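You operate a simulated robot arm through the tools that you are given. There is no shell and no other tool. Be economical: measure what you need, move in short steps, check, and stop when the job is done.

You are at the controls of a simulated robot arm. One attempt, no reset.

Task
The spinner shows UNEVEN: add the yellow glue tube and run it.
Fine: shut the hood, press the green button once and wait till the green lamp is out; leave the dial and the other tubes.
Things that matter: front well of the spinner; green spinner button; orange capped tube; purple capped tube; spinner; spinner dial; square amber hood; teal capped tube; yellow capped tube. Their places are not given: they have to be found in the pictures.

The check looks at the end state, three seconds after you hand in, the way a careful person would. Anything else that was tipped, shoved, dropped, spilled or broken makes it a failure.

Robot
A 7-joint arm with a two-finger parallel gripper, fixed in place. Base frame: the origin is at the foot of the arm, x ahead of it, y to its left, z up; the work surface is at about z = 760. Readings come in mm, rad, newtons and seconds.
With the tool pointing down near the work surface it reaches from about 300 to 700 mm from the base axis. Its first joint turns from -1.152 to 1.152 rad. Payload 1.57 kg.
The TCP is the grasp point between the finger pads, 30 mm short of the fingertips. In the tool frame z runs along the fingers and y along their closing line. Largest opening 110 mm; finger width 24, thickness 12; the body of the gripper, 48 by 112 mm, starts 78 mm behind the TCP.
Orientation is told as [roll, pitch, yaw] about the base's x, y, z axes, in that order, counted from this pose: with the fingers straight down and closing along the base's y, the tool's x points along the base's -x, its y along +y and its z along -z.

Tools
- The arm moves only by the tool play_rows. Its arguments are lists of equal length, an entry for each row: "turn": the turn, a rotation vector about the tool's x, y, z in units of 8 degrees (1.0 is 8 degrees), a list of three; "delta_pos": the shift along the tool's x, y, z in units of 30 mm (1.0 is 30 mm), a list of three; "jaw": the opening, from 0 (shut) to 1 (fully open). In form: {"turn": [[ax, ay, az], ...], "delta_pos": [[dx, dy, dz], ...], "jaw": [jaw, ...]}. A call has 1 to 12 rows; each row shifts and turns the commanded pose from where the row before left it, along the tool's axes as they then stand. A call with a number of a shift or a turn outside -1 to 1 is refused whole. Rows are played at 5 a second. More than 50 mm and 0.15 rad between two rows, or a gripper value outside its range, and nothing of the call is played. Where a pose cannot be reached the arm comes as near as it can. A force on the tool above 70 N (or 10 N above the force at the start of the call, whichever is more), or a blocked arm, ends the call early, and 0.2 s more pass. Each finger travels about 108 mm/s and halts on what it meets, pressing with about 37 N; the grip force reading is that of the motor and also rises with nothing between the fingers. The clock runs only during rows and for 0.2 s after the last one: add rows that do not move to give the fingers time. The reply holds the time, the measured pose of the TCP, the force on the tool along the base axes, the opening and the grip force, in the units named above and with some noise, with the torque about the TCP (base axes, N m) and any sound that the robot's microphone picked up.
- Cameras (640 x 400 px; columns grow to the right, rows downward): "scene" is fixed at [152.1, -388.8, 1393.6]; the picture's right is [0.86, -0.51, 0.00], its down [-0.35, -0.58, -0.74] and it looks along [0.38, 0.63, -0.68] (base axes); focal length 362 px, centre (320, 200). "wrist" rides on the gripper at [70, 16, -141] in the tool frame; the picture's right is [-0.23, 0.97, 0.00], its down [-0.86, -0.20, -0.48] and it looks along [-0.47, -0.11, 0.88] (tool axes); focal length 222 px, centre (320, 200).
- get_image(camera): a new picture of that camera. No time passes.
- point_at(camera, pixels): for up to 12 pixels [column, row] of the newest picture of that camera ("zoom" is the newest enlarged one), the place [x, y, z] in the base frame of the surface seen there, good to about 3 mm. No time passes.
- inspect(camera, box): a new picture of the part [left, top, right, bottom] of that camera's present view, enlarged. No time passes.
- job_done(): hands the job in; it is judged then, once.

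Go step by step. Measure first, check grasps and placings, and put right what went wrong. The budget is 80 turns and 54 pictures, counting those below and the enlarged ones. Unless the task says otherwise, let go and move clear before handing in, and close with one line.

The tools are called after "Request:" as name(argument=value, ...) on one line, values as JSON. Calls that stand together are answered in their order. play_rows: Moves the arm, as the interface text tells. Its arguments: {"type":"object","properties":{"turn":{"type":"array","items":{"type":"array","items":{"type":"number"}}},"delta_pos":{"type":"array","items":{"type":"array","items":{"type":"number"}}},"jaw":{"type":"array","items":{"type":"number"}}},"required":["turn","delta_pos","jaw"]} The other tools are called the same way: get_image (camera) takes a picture; point_at (camera, pixels) gives the place of the surface under pixels of a picture; inspect (camera, box) takes an enlarged picture of a part of a camera's view; job_done () hands the job in.

At the start:

```text
time_s: 0.0
tcp_pos: [425.9, -28.7, 1052.6]
orientation: [-0.001, -0.001, 0.0]
ft_force: [0.2, -0.4, 0.1]
moment: [0.03, 0.02, 0.01]
grip_width: 109.9
grasp_force: 0.0
```

scene: 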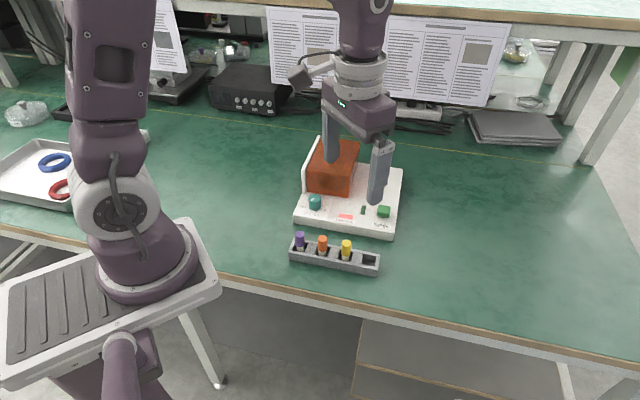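
wrist: 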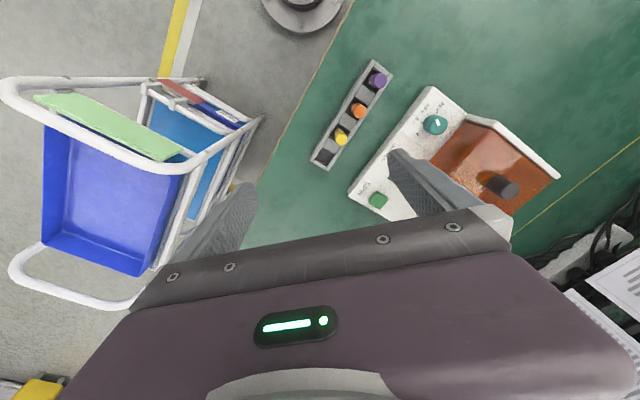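

The scene shows the spinner (around 350,200) with an amber hood and a rack with purple, orange and yellow tubes at about (300-346, 245). I'll enlarge both.

Request:
inspect(camera="scene", box=[270, 120, 430, 280])

Request:
inspect(camera="wrist", box=[290, 40, 570, 230])

```text
2.50 times, centred on (350, 200) of scene
```

zoom: 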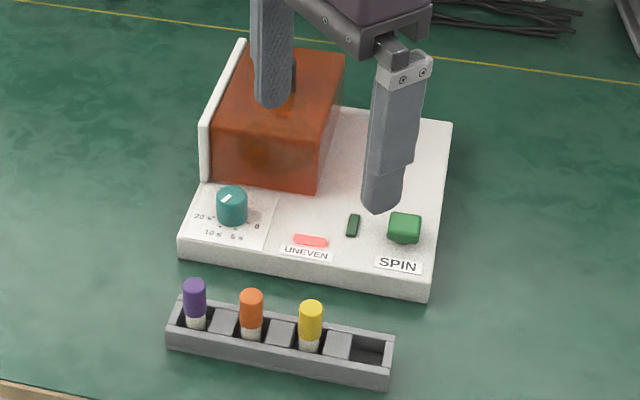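

```text
2.11 times, centred on (430, 135) of wrist
```

zoom: 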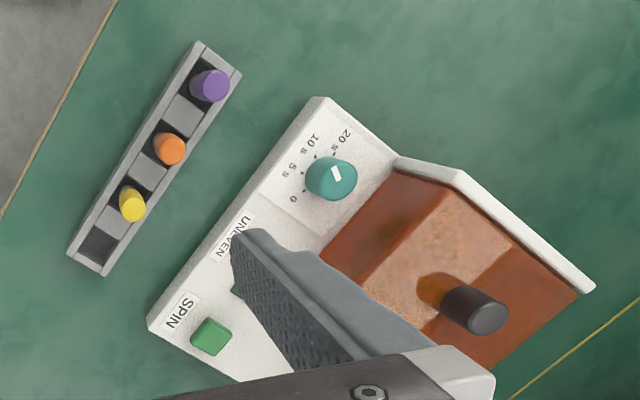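

The hood sits on the left part of the spinner with a dark knob on it (zoom 475,308). I'll measure the key points.

Request:
point_at(camera="zoom", pixels=[[210, 82], [170, 146], [132, 202], [212, 335], [330, 178], [490, 308], [455, 300], [400, 162], [456, 172], [590, 288], [420, 210], [500, 215]])

Request:
point_at(camera="scene", pixels=[[312, 191], [349, 196], [355, 142], [330, 139], [302, 193], [296, 218], [393, 233], [402, 170], [380, 168], [365, 185], [330, 163], [390, 195]])

```text
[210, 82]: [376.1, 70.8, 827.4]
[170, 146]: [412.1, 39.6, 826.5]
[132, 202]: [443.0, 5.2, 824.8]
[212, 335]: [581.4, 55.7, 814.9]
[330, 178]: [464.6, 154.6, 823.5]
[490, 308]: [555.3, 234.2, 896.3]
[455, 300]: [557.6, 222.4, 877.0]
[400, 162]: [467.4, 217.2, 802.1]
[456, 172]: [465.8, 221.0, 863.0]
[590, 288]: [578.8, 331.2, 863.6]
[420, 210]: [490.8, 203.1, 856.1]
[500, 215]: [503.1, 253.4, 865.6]
```

```text
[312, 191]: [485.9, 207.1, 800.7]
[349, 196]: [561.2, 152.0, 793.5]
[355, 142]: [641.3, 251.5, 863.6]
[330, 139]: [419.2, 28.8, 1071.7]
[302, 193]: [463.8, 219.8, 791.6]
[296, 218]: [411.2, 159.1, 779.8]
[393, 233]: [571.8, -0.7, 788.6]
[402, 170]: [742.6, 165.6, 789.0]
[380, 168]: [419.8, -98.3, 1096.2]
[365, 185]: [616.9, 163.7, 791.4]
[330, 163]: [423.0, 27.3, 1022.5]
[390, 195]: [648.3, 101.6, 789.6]
```

The spinner is turned about 45°, and a knob stands on top of the hood at about (556,228,890). I'll move the arm aside for an unblocked view.

Request:
play_rows(turn=[[0, 0, 0], [0, 0, 0], [0, 0, 0], [0, 0, 0], [0, 0, 0], [0, 0, 0]], delta_pos=[[0, 1, 0], [0, 1, 0], [0, 1, 0], [0, 1, 0], [0, 1, 0], [0, 1, 0]], jaw=[1, 1, 1, 1, 1, 1])

Request:
inspect(camera="scene", box=[270, 120, 430, 280])

Request:
get_image(camera="wrist")

```text
time_s: 1.4
tcp_pos: [423.6, 153.2, 1051.8]
orientation: [-0.001, 0.0, 0.001]
ft_force: [0.2, -0.4, 0.3]
moment: [-0.05, -0.03, -0.02]
grip_width: 109.8
grasp_force: 0.0
```

```text
2.50 times, centred on (350, 200) of scene
```

zoom: 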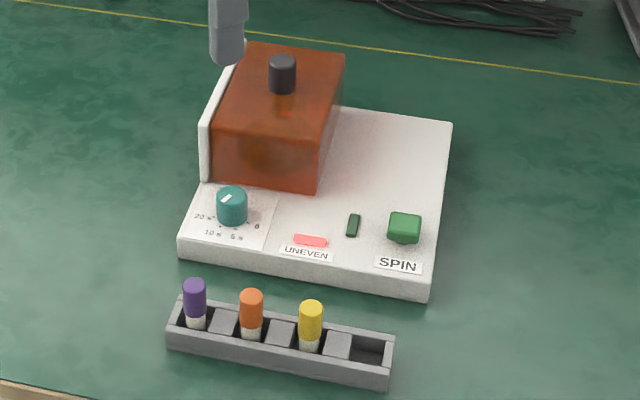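

```text
48 pictures are left
```

wrist: 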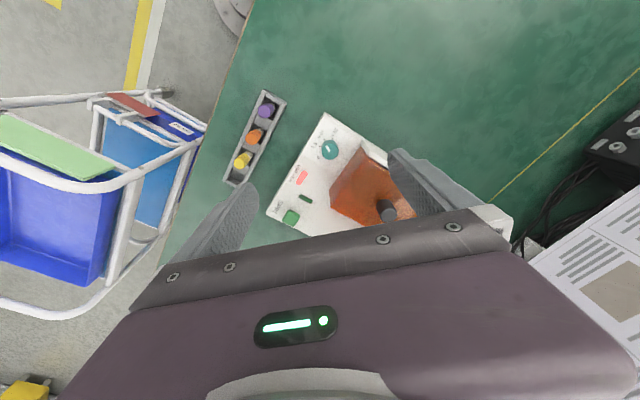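

Now the knob and hood are clear (zoom 282,75). I'll measure the hood, wall, knob, tubes and rack.

Request:
point_at(camera="zoom", pixels=[[282, 60], [282, 90], [252, 46], [343, 58], [215, 128], [325, 138], [215, 180], [316, 190], [204, 178], [242, 44], [340, 105], [450, 125]])

Request:
inspect(camera="scene", box=[310, 130, 370, 200])

Request:
inspect(camera="wrist", box=[220, 80, 420, 240])

```text
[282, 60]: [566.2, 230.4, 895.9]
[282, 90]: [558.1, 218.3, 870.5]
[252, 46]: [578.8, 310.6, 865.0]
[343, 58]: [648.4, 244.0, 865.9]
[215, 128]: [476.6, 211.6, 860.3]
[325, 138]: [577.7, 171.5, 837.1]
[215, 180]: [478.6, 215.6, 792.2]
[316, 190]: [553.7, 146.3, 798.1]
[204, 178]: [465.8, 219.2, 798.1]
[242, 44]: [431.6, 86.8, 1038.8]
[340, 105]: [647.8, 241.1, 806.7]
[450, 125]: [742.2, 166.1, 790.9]
```

```text
5.71 times, centred on (340, 165) of scene
```

zoom: 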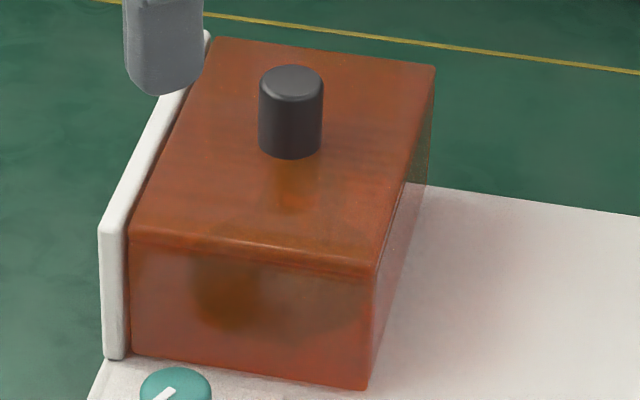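

```text
2.50 times, centred on (320, 160) of wrist
```

zoom: 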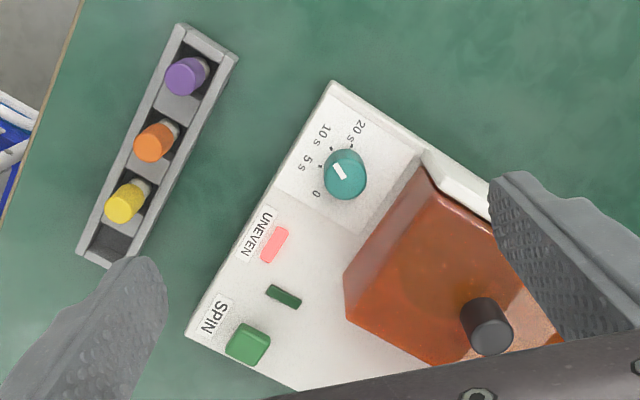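

The hood is a box about 142 x 97 mm with top at z≈865, and the knob's centre is near (563,229) with its top at z 896. No hinge or rail shows. I'll turn 44° to line up with the spinner and hover over the knob.

Request:
play_rows(turn=[[0, 0, -0.92], [0, 0, -0.92], [0, 0, -0.92], [0, 0, -0.92], [0, 0, -0.92], [0, 0, -0.925], [0, 0, 0], [0, 0, 0], [0, 0, 0], [0, 0, 0], [0, 0, 0], [0, 0, 0]], delta_pos=[[0, 0, 0], [0, 0, 0], [0, 0, 0], [0, 0, 0], [0, 0, 0], [0, 0, 0], [-0.84, -0.24, 0.5], [-0.84, -0.24, 0.5], [-0.84, -0.24, 0.5], [-0.84, -0.24, 0.5], [-0.84, -0.24, 0.5], [-0.84, -0.24, 0.5]], jaw=[1, 1, 1, 1, 1, 1, 0.7, 0.6, 0.6, 0.6, 0.6, 0.6])

Request:
get_image(camera="wrist")

Request:
inspect(camera="scene", box=[270, 90, 430, 250])

```text
time_s: 4.0
tcp_pos: [564.2, 228.2, 961.5]
orientation: [-0.002, -0.001, 0.77]
ft_force: [0.1, 0.1, 0.3]
moment: [-0.03, -0.03, 0.01]
grip_width: 65.9
grasp_force: 0.2
```

```text
45 pictures are left
```

wrist: 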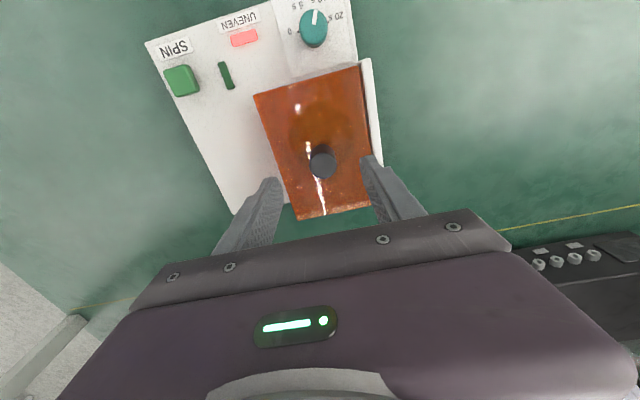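

```text
2.50 times, centred on (350, 170) of scene
```

zoom: 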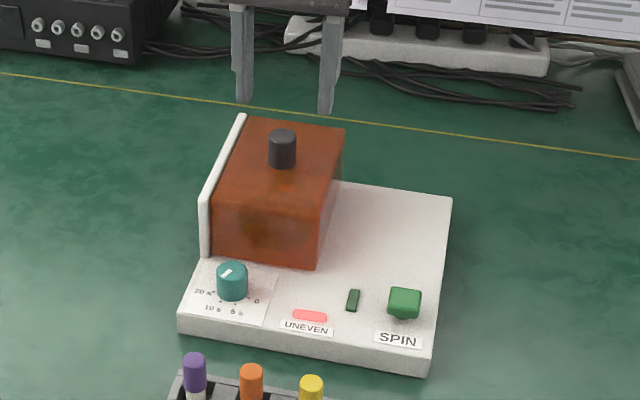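

The open fingers hang about over the knob at z 961; I'll re-measure the knob before descending.

Request:
point_at(camera="wrist", pixels=[[323, 155], [311, 155], [335, 155], [323, 147], [323, 166]])

Request:
point_at(camera="zoom", pixels=[[282, 135], [271, 135], [293, 135], [282, 131], [282, 140], [282, 155]])

```text
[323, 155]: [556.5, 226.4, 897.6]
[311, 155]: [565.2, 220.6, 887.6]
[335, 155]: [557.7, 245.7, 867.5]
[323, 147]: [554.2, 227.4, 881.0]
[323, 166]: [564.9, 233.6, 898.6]
```

```text
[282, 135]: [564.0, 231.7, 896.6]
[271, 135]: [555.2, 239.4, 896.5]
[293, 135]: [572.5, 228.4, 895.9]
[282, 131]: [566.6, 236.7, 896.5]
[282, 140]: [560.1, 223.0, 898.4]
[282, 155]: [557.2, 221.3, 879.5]
```

The knob's centre is about (563,231) with its top at 897, so I'll shift 3 mm, descend to z≈899 and close on it.

Request:
play_rows(turn=[[0, 0, 0], [0, 0, 0], [0, 0, 0], [0, 0, 0], [0, 0, 0], [0, 0, 0], [0, 0, 0]], delta_pos=[[-0.04, 0.08, 0.7], [0, 0, 0.7], [0, 0, 0.68], [0, 0, 0], [0, 0, 0], [0, 0, 0], [0, 0, 0]], jaw=[0.6, 0.6, 0.6, 0.5, 0.15, 0.1, 0.1])

```text
time_s: 5.6
tcp_pos: [562.1, 229.0, 899.3]
orientation: [0.0, 0.0, 0.771]
ft_force: [-0.9, 1.2, -5.5]
moment: [-0.19, -0.5, 0.02]
grip_width: 27.1
grasp_force: 38.1
```

It grips the knob at 27.1 mm. Next I lift 6 mm gently and read the force.

Request:
play_rows(turn=[[0, 0, 0], [0, 0, 0], [0, 0, 0]], delta_pos=[[0, 0, -0.1], [0, 0, -0.1], [0, 0, 0]], jaw=[0.1, 0.1, 0.1])

Request:
inspect(camera="scene", box=[270, 90, 430, 250])

```text
time_s: 6.4
tcp_pos: [562.0, 229.0, 905.2]
orientation: [0.002, 0.003, 0.771]
ft_force: [-3.7, -2.0, -26.0]
moment: [-0.47, -0.02, 0.01]
grip_width: 27.3
grasp_force: 38.0
```

```text
2.50 times, centred on (350, 170) of scene
```

zoom: 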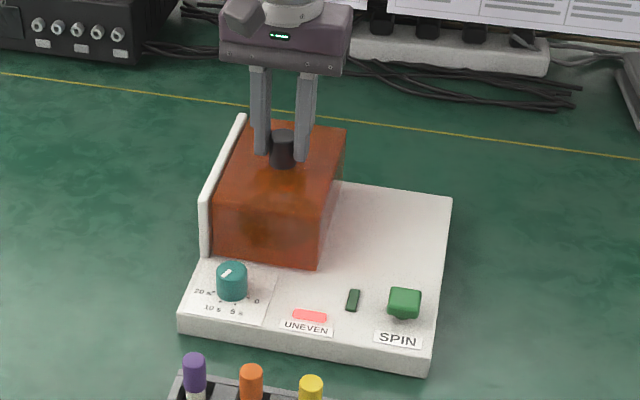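

The hood did not rise: the fingers slid up the knob at 26 N, so it is held down and probably slides away from the wall. I'll go back down and test with a small pull away from the wall.

Request:
play_rows(turn=[[0, 0, 0], [0, 0, 0], [0, 0, 0], [0, 0, 0], [0, 0, 0]], delta_pos=[[0, 0, 0.1], [0, 0, 0.1], [0, 0, 0], [0, -0.1, 0], [0, 0, 0]], jaw=[0.3, 0.3, 0.1, 0.1, 0.1])

```text
time_s: 7.6
tcp_pos: [565.5, 228.9, 901.8]
orientation: [0.0, -0.002, 0.771]
ft_force: [2.5, 3.0, 18.9]
moment: [0.09, 0.64, 0.15]
grip_width: 27.6
grasp_force: 38.7
```

The tool has a +19 N upward load and sits at z 901.8, so something is pressing. I'll look before going on.

Request:
inspect(camera="scene", box=[310, 100, 390, 200])

Request:
inspect(camera="wrist", box=[200, 20, 440, 230])

```text
4.00 times, centred on (350, 150) of scene
```

zoom: 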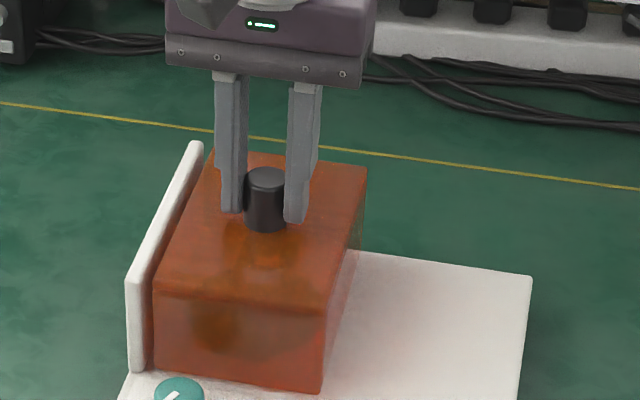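

```text
1.90 times, centred on (320, 125) of wrist
```

zoom: 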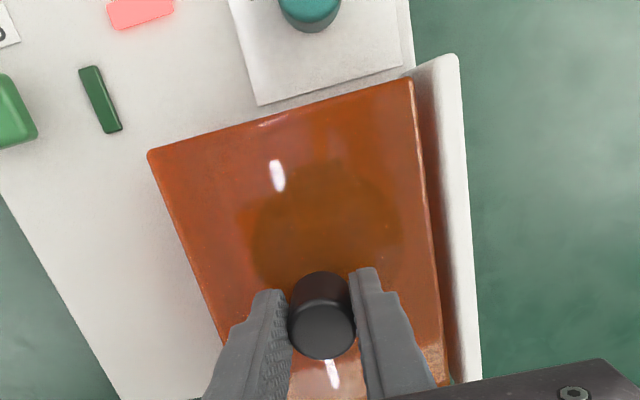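

A gap has opened between hood and wall (scene zoom 160,310), so the hood does move away from the wall. I'll measure the hood to see how.

Request:
point_at(camera="zoom", pixels=[[165, 160], [395, 95], [420, 300], [440, 120], [465, 120], [322, 335]])

Request:
play_rows(turn=[[0, 0, 0], [0, 0, 0]], delta_pos=[[0, 0, 0], [0, 0, 0]], jaw=[0.1, 0.1])

```text
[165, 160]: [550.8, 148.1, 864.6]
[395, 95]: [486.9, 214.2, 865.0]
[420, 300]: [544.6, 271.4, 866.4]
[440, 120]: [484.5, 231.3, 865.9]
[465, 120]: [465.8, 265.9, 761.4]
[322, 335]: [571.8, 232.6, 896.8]
```

```text
time_s: 8.2
tcp_pos: [565.4, 227.2, 901.2]
orientation: [-0.003, -0.004, 0.772]
ft_force: [4.3, 5.7, 25.2]
moment: [0.59, 0.22, -0.05]
grip_width: 27.6
grasp_force: 38.0
```

The hood stays level at z 865, so it slides. I'll ease the downward load by 2 mm and slide it 24 mm further away from the wall.

Request:
play_rows(turn=[[0, 0, 0], [0, 0, 0], [0, 0, 0], [0, 0, 0], [0, 0, 0]], delta_pos=[[0, 0, -0.07], [0, -0.2, 0], [0, -0.3, 0], [0, -0.3, 0], [0, 0, 0]], jaw=[0.1, 0.1, 0.1, 0.1, 0.1])

Request:
inspect(camera="scene", box=[270, 90, 430, 250])

```text
time_s: 9.4
tcp_pos: [583.5, 211.5, 901.0]
orientation: [-0.001, -0.001, 0.771]
ft_force: [13.3, 13.9, -16.8]
moment: [0.14, -0.8, -0.01]
grip_width: 27.3
grasp_force: 37.5
```

```text
2.50 times, centred on (350, 170) of scene
```

zoom: 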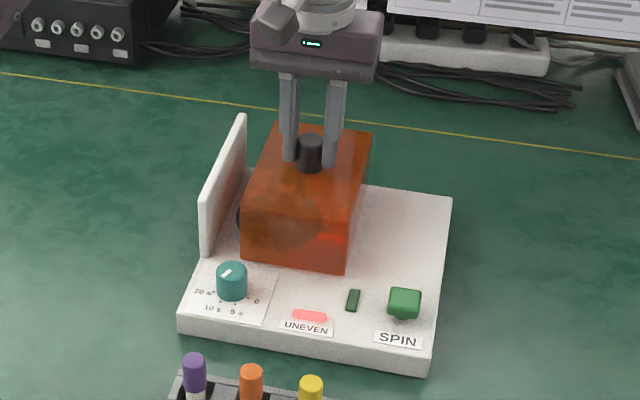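

It slides well, but there is ~19 N sideways along the wall, so I'm slightly off the rail's line. I'll correct that and slide on.

Request:
play_rows(turn=[[0, 0, 0], [0, 0, 0], [0, 0, 0], [0, 0, 0], [0, 0, 0]], delta_pos=[[-0.08, -0.3, 0], [-0.02, -0.3, 0], [-0.02, -0.3, 0], [-0.02, -0.3, 0], [0, 0, 0]], jaw=[0.1, 0.1, 0.1, 0.1, 0.1])

```text
time_s: 10.6
tcp_pos: [609.7, 182.3, 900.6]
orientation: [0.0, 0.006, 0.769]
ft_force: [-17.0, -17.9, 5.1]
moment: [-0.3, 0.89, -0.04]
grip_width: 27.5
grasp_force: 37.9
```

The sideways force has flipped to −25 N, an overcorrection, so I'll take back about 2.4 mm and keep sliding.

Request:
play_rows(turn=[[0, 0, 0], [0, 0, 0], [0, 0, 0], [0, 0, 0], [0, 0, 0]], delta_pos=[[0.08, -0.2, 0], [0, -0.3, 0], [0, -0.3, 0], [0, -0.3, 0], [0, 0, 0]], jaw=[0.1, 0.1, 0.1, 0.1, 0.1])

Request:
inspect(camera="scene", box=[270, 90, 430, 250])

```text
time_s: 11.8
tcp_pos: [631.2, 161.9, 901.8]
orientation: [0.003, 0.002, 0.771]
ft_force: [-6.3, -5.4, -25.4]
moment: [-0.59, -0.07, -0.02]
grip_width: 27.3
grasp_force: 37.5
```

```text
2.50 times, centred on (350, 170) of scene
```

zoom: 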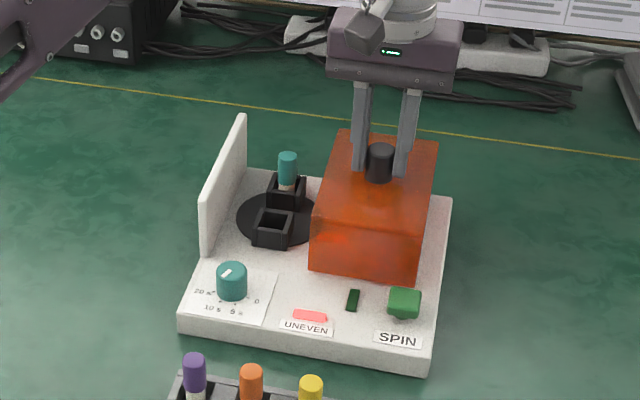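

The rotor is exposed, with the teal tube in the back well and the front well empty (zoom 272,220). I'll let go of the knob, retreat upward and measure.

Request:
play_rows(turn=[[0, 0, 0], [0, 0, 0], [0, 0, 0], [0, 0, 0], [0, 0, 0], [0, 0, 0], [0, 0, 0]], delta_pos=[[0, -0.2, 0], [0, 0, 0], [0, 0, 0], [0, 0, -0.6], [0, 0, -0.7], [0, 0, -0.7], [0, 0, -0.7]], jaw=[0.1, 0.1, 0.5, 0.5, 0.5, 0.5, 0.5])

Request:
inspect(camera="scene", box=[300, 130, 400, 220])

Request:
get_image(camera="wrist")

```text
time_s: 13.4
tcp_pos: [636.2, 159.5, 983.7]
orientation: [-0.001, 0.001, 0.772]
ft_force: [0.4, 0.3, -0.1]
moment: [0.01, 0.01, 0.01]
grip_width: 55.2
grasp_force: 0.0
```

```text
4.44 times, centred on (350, 175) of scene
```

zoom: 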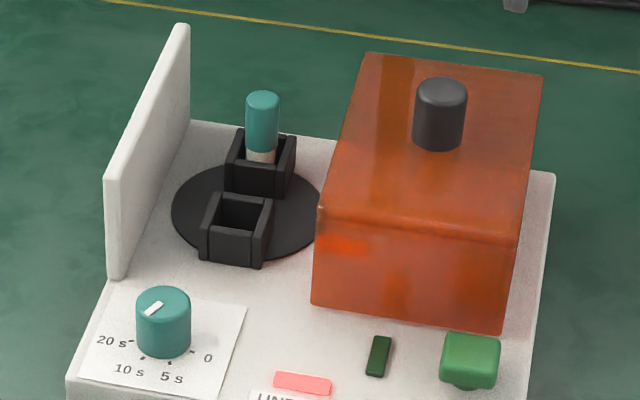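

```text
37 pictures are left
```

wrist: 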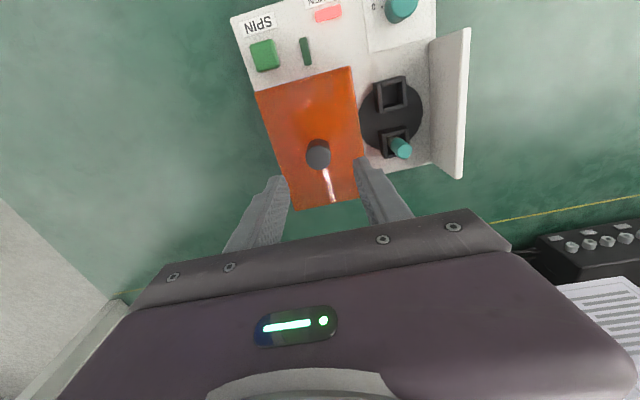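

Request:
point_at(camera="zoom", pixels=[[211, 196], [271, 200], [200, 228], [262, 235], [240, 200], [232, 222], [262, 98], [262, 155], [318, 210], [233, 130], [292, 138], [285, 250]])

Request:
point_at(camera="wrist", pixels=[[374, 85], [404, 79], [408, 103], [378, 109], [391, 96], [402, 148], [388, 150], [355, 100]])

```text
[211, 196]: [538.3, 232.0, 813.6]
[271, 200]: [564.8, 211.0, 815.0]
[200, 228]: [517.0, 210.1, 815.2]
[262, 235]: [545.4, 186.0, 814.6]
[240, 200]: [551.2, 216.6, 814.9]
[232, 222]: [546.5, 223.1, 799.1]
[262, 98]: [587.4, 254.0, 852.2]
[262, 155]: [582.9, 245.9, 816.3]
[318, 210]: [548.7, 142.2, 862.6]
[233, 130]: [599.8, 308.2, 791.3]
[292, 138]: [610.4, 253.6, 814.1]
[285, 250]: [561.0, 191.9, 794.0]
```

```text
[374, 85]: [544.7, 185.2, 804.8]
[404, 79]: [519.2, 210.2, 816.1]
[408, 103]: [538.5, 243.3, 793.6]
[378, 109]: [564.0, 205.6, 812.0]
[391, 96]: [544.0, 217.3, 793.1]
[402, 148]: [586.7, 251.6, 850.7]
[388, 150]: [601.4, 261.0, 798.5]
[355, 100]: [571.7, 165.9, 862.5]
```

Front well: centre about (541,210), rim at z 815; the teal tube's top is at z 852, while rack tubes top out near 826. I'll go above the yellow tube now and look at it closely.

Request:
play_rows(turn=[[0, 0, 0], [0, 0, 0], [0, 0, 0], [0, 0, 0], [0, 0, 0], [0, 0, 0], [0, 0, 0], [0, 0, 0], [0, 0, 0]], delta_pos=[[0.9, 0.092, 0], [0.9, 0.092, 0], [0.9, 0.092, 0], [0.9, 0.092, 0], [0.9, 0.092, 0.3], [0.9, 0.092, 0.3], [0.9, 0.092, 0.3], [0.9, 0.092, 0.4], [0.9, 0.092, 0.4]], jaw=[0.36, 0.36, 0.36, 0.36, 0.36, 0.36, 0.36, 0.36, 0.36])

Request:
inspect(camera="wrist", box=[200, 50, 440, 220])

Request:
inspect(camera="scene", box=[280, 210, 390, 280])

```text
time_s: 15.4
tcp_pos: [443.5, 6.3, 932.7]
orientation: [0.0, 0.0, 0.771]
ft_force: [-1.1, 0.4, 0.9]
moment: [0.03, 0.02, 0.0]
grip_width: 39.5
grasp_force: 0.0
```

```text
2.35 times, centred on (320, 135) of wrist
```

zoom: 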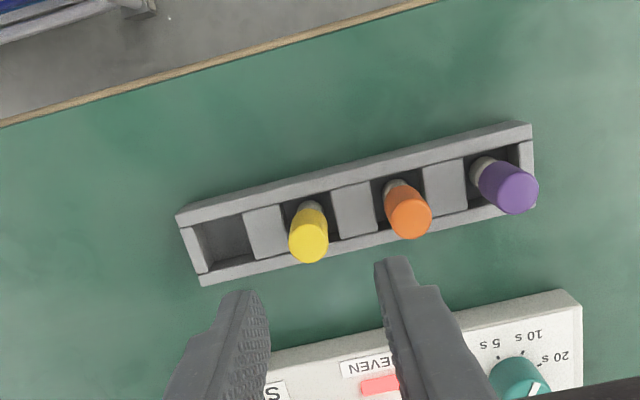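

```text
5.71 times, centred on (335, 245) of scene
```

zoom: 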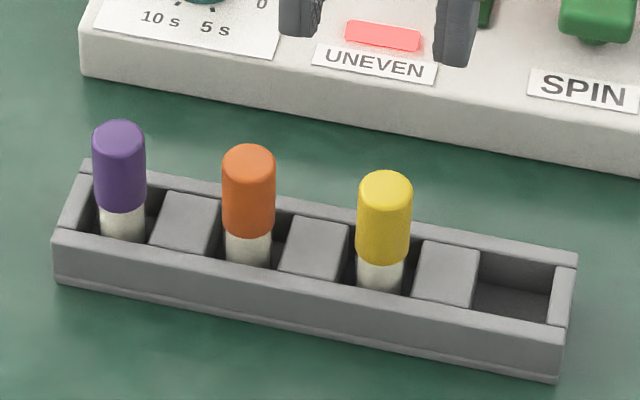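

Request:
point_at(camera="zoom", pixels=[[385, 188], [360, 190], [410, 190], [385, 176], [385, 255], [380, 280], [315, 245], [445, 270], [118, 130], [249, 155], [350, 322], [390, 225]])

```text
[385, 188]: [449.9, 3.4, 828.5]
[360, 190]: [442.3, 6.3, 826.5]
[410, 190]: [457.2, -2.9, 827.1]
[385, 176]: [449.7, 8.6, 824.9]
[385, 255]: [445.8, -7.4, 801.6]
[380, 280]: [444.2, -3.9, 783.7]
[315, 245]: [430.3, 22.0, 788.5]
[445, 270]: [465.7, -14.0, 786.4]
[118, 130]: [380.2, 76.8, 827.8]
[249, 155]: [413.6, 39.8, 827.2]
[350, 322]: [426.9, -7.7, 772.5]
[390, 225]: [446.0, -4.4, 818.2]
```

The yellow tube's axis is about (449.5,3), with the cap from z 800 to 828 and the rack rim at 788. I'll align, descend to TCP z≈831 and close.

Request:
play_rows(turn=[[0, 0, 0], [0, 0, 0], [0, 0, 0], [0, 0, 0], [0, 0, 0], [0, 0, 0], [0, 0, 0], [0, 0, 0]], delta_pos=[[-0.07, -0.22, 0.2], [0, 0, 0.8], [0, 0, 0.8], [0, 0, 0.8], [0, 0, 0.77], [0, 0, 0], [0, 0, 0], [0, 0, 0]], jaw=[0.34, 0.34, 0.34, 0.34, 0.34, 0.34, 0.34, 0.34])

Request:
inspect(camera="wrist", box=[200, 50, 440, 220])

Request:
inspect(camera="scene", box=[280, 200, 390, 280])

```text
time_s: 17.2
tcp_pos: [450.9, 5.2, 830.3]
orientation: [-0.002, -0.001, 0.77]
ft_force: [-1.1, 0.1, 0.7]
moment: [0.02, 0.03, -0.01]
grip_width: 37.3
grasp_force: 0.0
```

```text
2.35 times, centred on (320, 135) of wrist
```

zoom: 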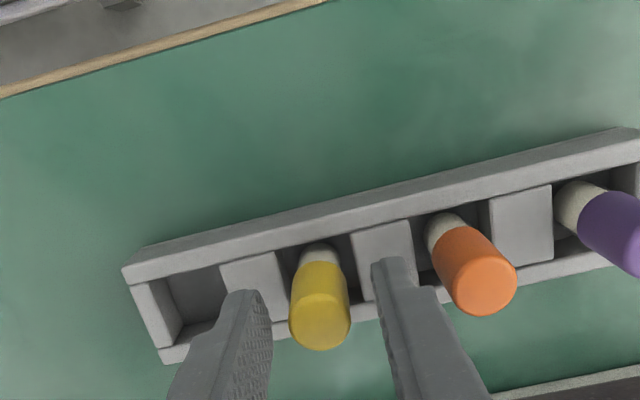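

```text
5.00 times, centred on (335, 240) of scene
```

zoom: 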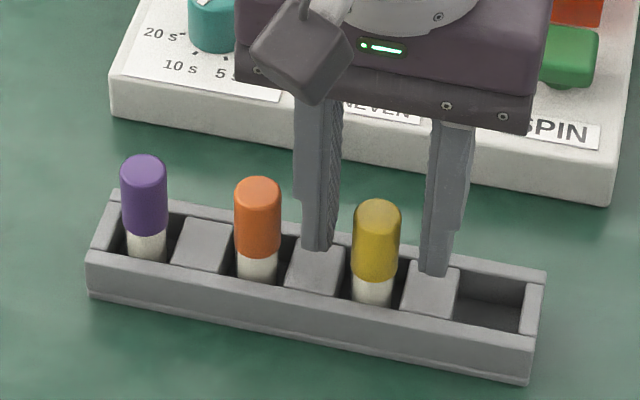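

The tube stands between the fingers, but perhaps a bit forward (towards the camera) of the pads. I'll measure the cap and tips.

Request:
point_at(camera="zoom", pixels=[[376, 210], [376, 265], [352, 250], [399, 250], [315, 246], [433, 270], [435, 230]])

Request:
point_at(camera="wrist", pixels=[[320, 182], [308, 180], [331, 178], [320, 190]])

```text
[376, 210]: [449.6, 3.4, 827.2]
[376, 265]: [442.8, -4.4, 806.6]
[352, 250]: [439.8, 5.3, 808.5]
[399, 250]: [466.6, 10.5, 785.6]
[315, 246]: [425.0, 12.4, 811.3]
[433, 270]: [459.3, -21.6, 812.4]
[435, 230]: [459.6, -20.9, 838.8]
```

```text
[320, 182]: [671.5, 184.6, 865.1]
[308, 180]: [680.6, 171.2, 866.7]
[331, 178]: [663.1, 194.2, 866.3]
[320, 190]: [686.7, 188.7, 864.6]
```

Finger centres and tube axis agree to 2–3 mm; I'll shift 2 mm forward and close.

Request:
play_rows(turn=[[0, 0, 0], [0, 0, 0], [0, 0, 0], [0, 0, 0], [0, 0, 0]], delta_pos=[[0.07, 0.03, 0], [0, 0, 0], [0, 0, 0], [0, 0, 0], [0, 0, 0]], jaw=[0.34, 0.25, 0.2, 0.1, 0.1])

```text
time_s: 18.4
tcp_pos: [447.5, 2.6, 829.7]
orientation: [-0.001, -0.001, 0.772]
ft_force: [1.0, -0.8, 1.8]
moment: [-0.02, 0.01, -0.01]
grip_width: 18.3
grasp_force: 32.6
```

It holds the tube at 18.3 mm. I'll lift it 96 mm and check.

Request:
play_rows(turn=[[0, 0, 0], [0, 0, 0], [0, 0, 0], [0, 0, 0], [0, 0, 0], [0, 0, 0]], delta_pos=[[0, 0, -0.3], [0, 0, -0.7], [0, 0, -0.7], [0, 0, -0.7], [0, 0, -0.8], [0, 0, 0]], jaw=[0.1, 0.1, 0.1, 0.1, 0.1, 0.1])

Request:
inspect(camera="scene", box=[270, 130, 430, 290])

```text
time_s: 19.8
tcp_pos: [449.1, 3.1, 926.8]
orientation: [0.001, 0.0, 0.773]
ft_force: [-0.7, 0.7, 0.3]
moment: [-0.01, 0.02, 0.02]
grip_width: 18.3
grasp_force: 32.7
```

```text
2.50 times, centred on (350, 210) of scene
```

zoom: 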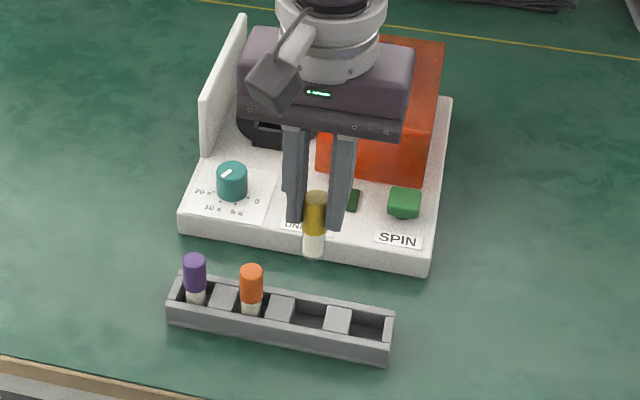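

The tube hangs straight in the fingers. I'll move it over the front well at (541,210), staying high.

Request:
play_rows(turn=[[0, 0, 0], [0, 0, 0], [0, 0, 0], [0, 0, 0], [0, 0, 0], [0, 0, 0], [0, 0, 0], [0, 0, 0], [0, 0, 0]], delta_pos=[[-0.876, 0.351, 0], [-0.876, 0.351, 0], [-0.876, 0.351, 0], [-0.876, 0.351, 0], [-0.876, 0.351, 0], [-0.876, 0.351, 0], [-0.876, 0.351, 0], [-0.876, 0.351, 0], [0, 0, 0.4]], jaw=[0.1, 0.1, 0.1, 0.1, 0.1, 0.1, 0.1, 0.1, 0.1])

Request:
inspect(camera="scene", box=[300, 120, 390, 220])

Request:
inspect(camera="wrist", box=[240, 60, 440, 220])

```text
time_s: 21.8
tcp_pos: [539.8, 210.7, 915.4]
orientation: [-0.001, 0.001, 0.77]
ft_force: [-0.5, -0.1, 0.1]
moment: [0.04, 0.0, 0.01]
grip_width: 18.5
grasp_force: 32.7
```

```text
4.00 times, centred on (345, 170) of scene
```

zoom: 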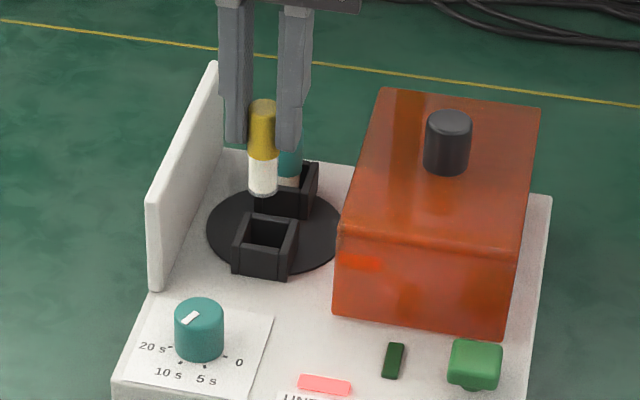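

```text
2.50 times, centred on (340, 140) of wrist
```

zoom: 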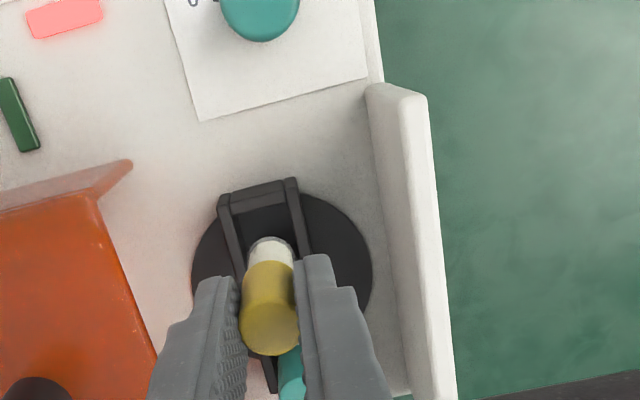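

The tube hangs over the well; I'll measure both tube and well rim in the same picture.

Request:
point_at(camera="zoom", pixels=[[226, 205], [291, 186], [305, 255], [275, 180], [255, 183]])

Request:
inspect(camera="scene", box=[310, 140, 360, 200])

```text
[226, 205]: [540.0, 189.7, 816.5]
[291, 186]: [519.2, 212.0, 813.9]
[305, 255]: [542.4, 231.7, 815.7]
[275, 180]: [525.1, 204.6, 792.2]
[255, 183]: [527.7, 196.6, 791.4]
```

```text
6.67 times, centred on (335, 170) of scene
```

zoom: 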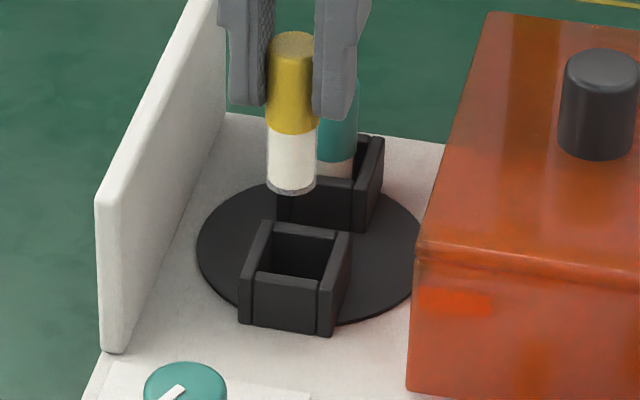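

Request:
point_at(camera="zoom", pixels=[[246, 274], [325, 284], [343, 240], [268, 228], [305, 230], [285, 275], [334, 260], [256, 252], [291, 184], [291, 150], [291, 38], [272, 170]])

```text
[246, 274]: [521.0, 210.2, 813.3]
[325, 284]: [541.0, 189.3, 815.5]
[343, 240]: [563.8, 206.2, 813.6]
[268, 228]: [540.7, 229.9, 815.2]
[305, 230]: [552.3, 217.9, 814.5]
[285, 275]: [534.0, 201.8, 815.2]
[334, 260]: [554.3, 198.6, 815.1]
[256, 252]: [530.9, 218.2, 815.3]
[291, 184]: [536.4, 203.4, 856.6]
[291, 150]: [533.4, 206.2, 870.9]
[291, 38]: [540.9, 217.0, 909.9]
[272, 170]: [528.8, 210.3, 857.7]
```

Well centre is about (542.5,209.1) and the tube axis about (539.5,211). I'll shift 3.6 mm along the rail direction, lower part way and look.

Request:
play_rows(turn=[[0, 0, 0], [0, 0, 0], [0, 0, 0], [0, 0, 0]], delta_pos=[[-0.02, -0.12, 0.2], [0, 0, 0.5], [0, 0, 0.5], [0, 0, 0]], jaw=[0.1, 0.1, 0.1, 0.1])

Request:
inspect(camera="scene", box=[310, 140, 360, 200])

Request:
inspect(camera="wrist", box=[260, 80, 420, 210])

```text
time_s: 22.8
tcp_pos: [543.8, 206.7, 880.2]
orientation: [0.001, 0.001, 0.771]
ft_force: [0.6, -1.0, -0.8]
moment: [-0.02, -0.03, 0.01]
grip_width: 18.3
grasp_force: 32.9
```

```text
6.67 times, centred on (335, 170) of scene
```

zoom: 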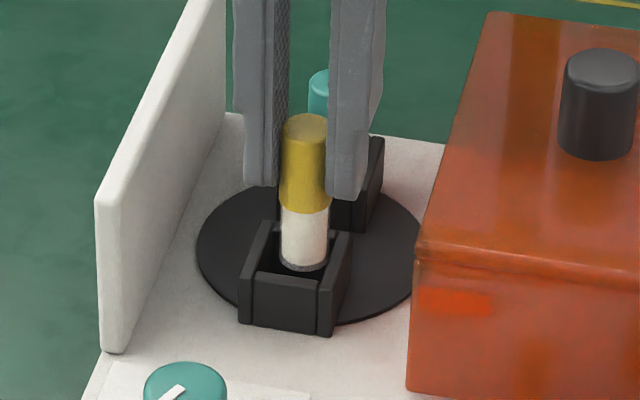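

```text
3.08 times, centred on (340, 145) of wrist
```

zoom: 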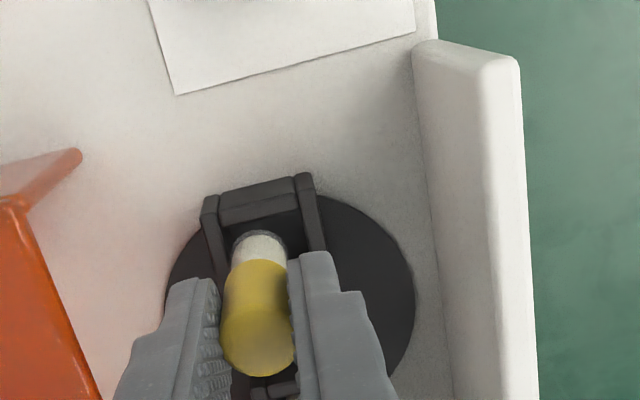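

The tube's foot (zoom 304,263) looks a few mm right of and nearer than the opening's centre (~296,257). I'll measure again.

Request:
inspect(camera="scene", box=[318, 155, 346, 190])

```text
11.43 times, centred on (332, 172) of scene
```

zoom: 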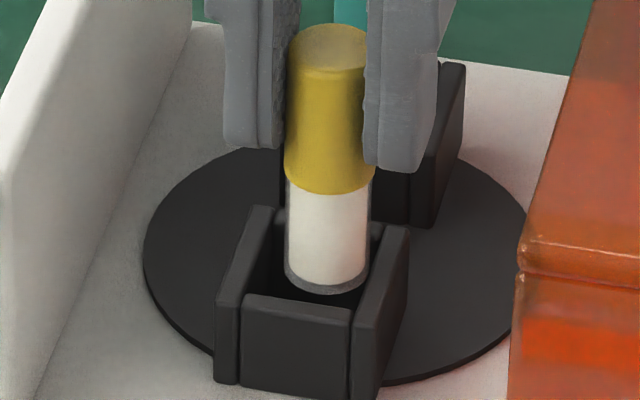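

Request:
point_at(camera="zoom", pixels=[[325, 210], [325, 240], [325, 270], [290, 240], [363, 240], [242, 260], [383, 270], [298, 306], [380, 226], [262, 210], [362, 310], [230, 290]])

```text
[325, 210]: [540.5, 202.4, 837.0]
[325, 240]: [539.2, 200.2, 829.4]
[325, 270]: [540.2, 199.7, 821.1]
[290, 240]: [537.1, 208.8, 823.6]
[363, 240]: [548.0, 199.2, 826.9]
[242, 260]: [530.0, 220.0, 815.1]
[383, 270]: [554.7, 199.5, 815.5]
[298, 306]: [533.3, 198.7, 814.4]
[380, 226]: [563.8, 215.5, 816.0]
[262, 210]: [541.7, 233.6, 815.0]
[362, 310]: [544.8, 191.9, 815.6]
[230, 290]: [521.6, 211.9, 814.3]
```

Tube axis is at about (543.8,206.6) and the well centre about (542.5,210). I'll correct by 3.5 mm and start lowering in slow steps.

Request:
play_rows(turn=[[0, 0, 0], [0, 0, 0], [0, 0, 0], [0, 0, 0]], delta_pos=[[-0.045, 0.1, 0], [0, 0, 0], [0, 0, 0.25], [0, 0, 0]], jaw=[0.1, 0.1, 0.1, 0.1])

Request:
inspect(camera="scene", box=[318, 155, 346, 190])

```text
time_s: 23.8
tcp_pos: [543.6, 208.6, 872.8]
orientation: [0.001, -0.001, 0.771]
ft_force: [0.3, 0.6, -0.3]
moment: [0.02, -0.04, -0.01]
grip_width: 18.2
grasp_force: 33.1
```

```text
11.43 times, centred on (332, 172) of scene
```

zoom: 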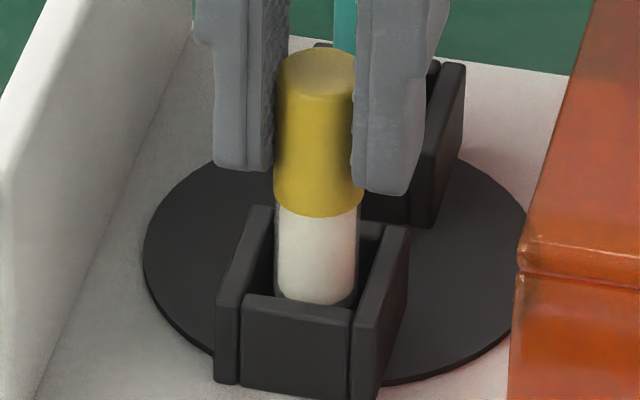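

The foot is entering the well without contact. I'll lower on to about z 857 in small steps.

Request:
play_rows(turn=[[0, 0, 0], [0, 0, 0], [0, 0, 0], [0, 0, 0], [0, 0, 0]], delta_pos=[[-0.03, 0.02, 0.15], [0, 0, 0.15], [0, 0, 0.15], [0, 0, 0.08], [0, 0, 0]], jaw=[0.1, 0.1, 0.1, 0.1, 0.1])

Request:
inspect(camera="scene", box=[318, 155, 346, 190])

```text
time_s: 25.0
tcp_pos: [543.3, 210.1, 856.2]
orientation: [0.0, -0.001, 0.77]
ft_force: [-0.6, 0.5, 0.1]
moment: [0.01, -0.01, 0.01]
grip_width: 18.4
grasp_force: 33.4
```

```text
11.43 times, centred on (332, 172) of scene
```

zoom: 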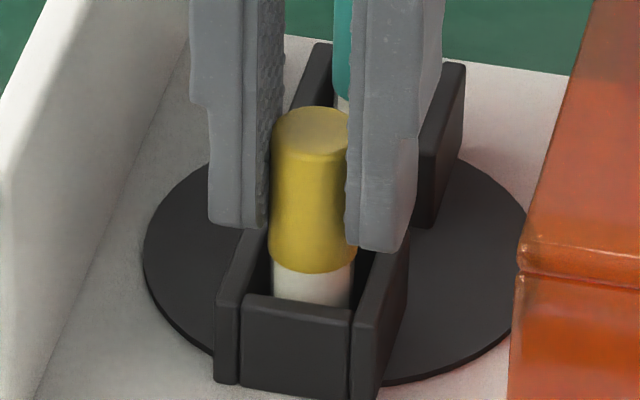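

No contact yet at z 856; I'll lower 1 mm a row until it touches.

Request:
play_rows(turn=[[0, 0, 0], [0, 0, 0], [0, 0, 0]], delta_pos=[[0, 0, 0.035], [0, 0, 0.035], [0, 0, 0]], jaw=[0.1, 0.1, 0.1])

```text
time_s: 25.8
tcp_pos: [542.3, 211.0, 853.9]
orientation: [-0.003, -0.003, 0.771]
ft_force: [-3.9, -2.0, 24.3]
moment: [-0.06, 0.23, -0.02]
grip_width: 18.2
grasp_force: 32.9
```

It bottomed out at z≈854, as expected (24 N). I'll back off 1 mm, open to about 33 mm and rise.

Request:
play_rows(turn=[[0, 0, 0], [0, 0, 0], [0, 0, 0], [0, 0, 0], [0, 0, 0], [0, 0, 0], [0, 0, 0], [0, 0, 0], [0, 0, 0]], delta_pos=[[0, 0, -0.05], [0, 0, 0], [0, 0, 0], [0, 0, 0], [0, 0, -0.5], [0, 0, -0.9], [0, 0, -0.9], [0, 0, -0.9], [0, 0, 0]], jaw=[0.1, 0.22, 0.3, 0.33, 0.33, 0.33, 0.33, 0.33, 0.33])

Request:
inspect(camera="scene", box=[270, 110, 430, 270])

```text
time_s: 27.8
tcp_pos: [541.6, 210.6, 951.4]
orientation: [0.0, 0.0, 0.772]
ft_force: [-0.3, 0.7, -0.1]
moment: [-0.02, 0.01, 0.01]
grip_width: 36.6
grasp_force: 0.2
```

```text
2.50 times, centred on (350, 190) of scene
```

zoom: 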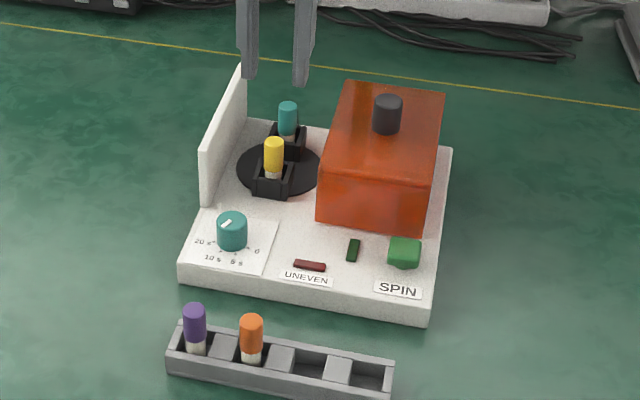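

The tube is in the front well and the UNEVEN lamp is out. Next I measure the knob so I can shut the hood.

Request:
point_at(camera="zoom", pixels=[[388, 101], [377, 101], [399, 101], [388, 97], [388, 106], [274, 145]])

```text
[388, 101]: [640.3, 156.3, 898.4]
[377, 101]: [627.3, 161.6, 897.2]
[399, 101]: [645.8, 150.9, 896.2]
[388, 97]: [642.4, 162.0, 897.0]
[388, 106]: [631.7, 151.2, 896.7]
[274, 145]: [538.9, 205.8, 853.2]
```

The knob is at about (637,157). I'll move over it, descend and grip it again.

Request:
play_rows(turn=[[0, 0, 0], [0, 0, 0], [0, 0, 0], [0, 0, 0], [0, 0, 0], [0, 0, 0], [0, 0, 0], [0, 0, 0], [0, 0, 0], [0, 0, 0], [0, 0, 0]], delta_pos=[[-0.21, -0.7, 0], [-0.21, -0.7, 0], [-0.21, -0.7, 0], [-0.21, -0.7, 0], [-0.2, -0.68, 0], [0, 0, 0], [0, 0, 0.6], [0, 0, 0.6], [0, 0, 0.5], [0, 0, 0], [0, 0, 0]], jaw=[0.55, 0.55, 0.55, 0.55, 0.55, 0.55, 0.55, 0.55, 0.55, 0.2, 0.1])

Request:
play_rows(turn=[[0, 0, 0], [0, 0, 0]], delta_pos=[[0, 0, 0], [0, 0, 0]], jaw=[0.1, 0.1])

```text
time_s: 30.2
tcp_pos: [636.6, 158.9, 901.2]
orientation: [0.0, -0.001, 0.771]
ft_force: [0.4, 0.0, -0.7]
moment: [0.37, 0.13, 0.04]
grip_width: 27.5
grasp_force: 37.9
```

```text
time_s: 30.8
tcp_pos: [637.3, 158.3, 899.2]
orientation: [0.002, 0.001, 0.771]
ft_force: [1.8, 0.6, -1.5]
moment: [0.32, 0.12, 0.02]
grip_width: 27.5
grasp_force: 38.2
```

The knob is gripped. The closed position was (562,229), so I'll slide about 84 mm toward the wall first.

Request:
play_rows(turn=[[0, 0, 0], [0, 0, 0], [0, 0, 0], [0, 0, 0], [0, 0, 0], [0, 0, 0], [0, 0, 0]], delta_pos=[[0.013, 0.3, 0], [0.018, 0.4, 0], [0.018, 0.4, 0], [0.018, 0.4, 0], [0.018, 0.4, 0], [0.018, 0.4, 0], [0.02, 0.45, 0]], jaw=[0.1, 0.1, 0.1, 0.1, 0.1, 0.1, 0.1])

Request:
inspect(camera="scene", box=[270, 110, 430, 270])

```text
time_s: 32.4
tcp_pos: [578.9, 215.8, 899.9]
orientation: [0.0, -0.004, 0.772]
ft_force: [15.3, 14.8, -3.8]
moment: [0.44, 0.29, 0.0]
grip_width: 27.2
grasp_force: 37.9
```

```text
2.50 times, centred on (350, 190) of scene
```

zoom: 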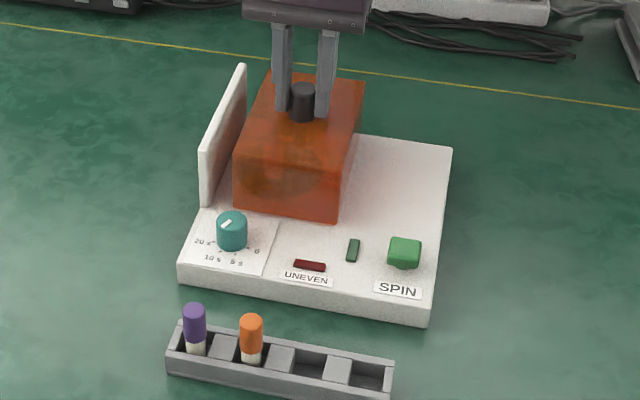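

About 21 mm is left and the side force is +21 N, so I'll trim 2 mm sideways and slide on, ending with a soft push to the wall.

Request:
play_rows(turn=[[0, 0, 0], [0, 0, 0], [0, 0, 0], [0, 0, 0], [0, 0, 0], [0, 0, 0]], delta_pos=[[-0.07, 0.2, 0], [0, 0.2, 0], [0, 0.15, 0], [0, 0.1, 0], [0, 0.06, 0], [0, 0, 0]], jaw=[0.1, 0.1, 0.1, 0.1, 0.1, 0.1])

Request:
inspect(camera="scene", box=[270, 110, 430, 270])

```text
time_s: 33.8
tcp_pos: [563.0, 230.8, 899.7]
orientation: [-0.001, 0.001, 0.77]
ft_force: [1.3, 1.1, 13.7]
moment: [-0.05, 0.67, 0.04]
grip_width: 27.3
grasp_force: 38.3
```

```text
2.50 times, centred on (350, 190) of scene
```

zoom: 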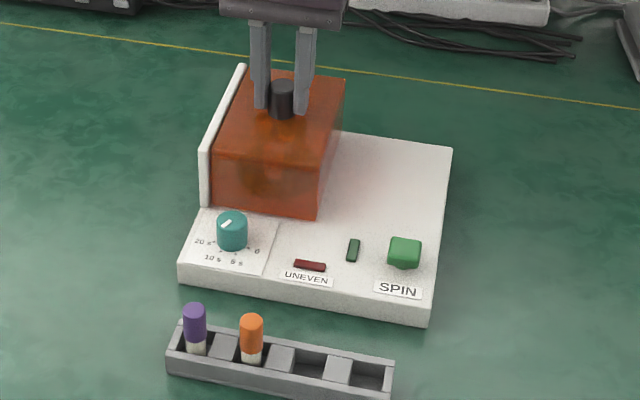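

The hood looks back at the wall, but there is no stop force yet. I'll push 2 mm more to make sure.

Request:
play_rows(turn=[[0, 0, 0], [0, 0, 0]], delta_pos=[[0, 0.07, 0], [0, 0, 0]], jaw=[0.1, 0.1])

```text
time_s: 34.4
tcp_pos: [562.6, 230.6, 899.9]
orientation: [-0.002, -0.001, 0.77]
ft_force: [8.5, -12.0, 10.8]
moment: [0.23, -0.01, -0.1]
grip_width: 27.3
grasp_force: 37.7
```

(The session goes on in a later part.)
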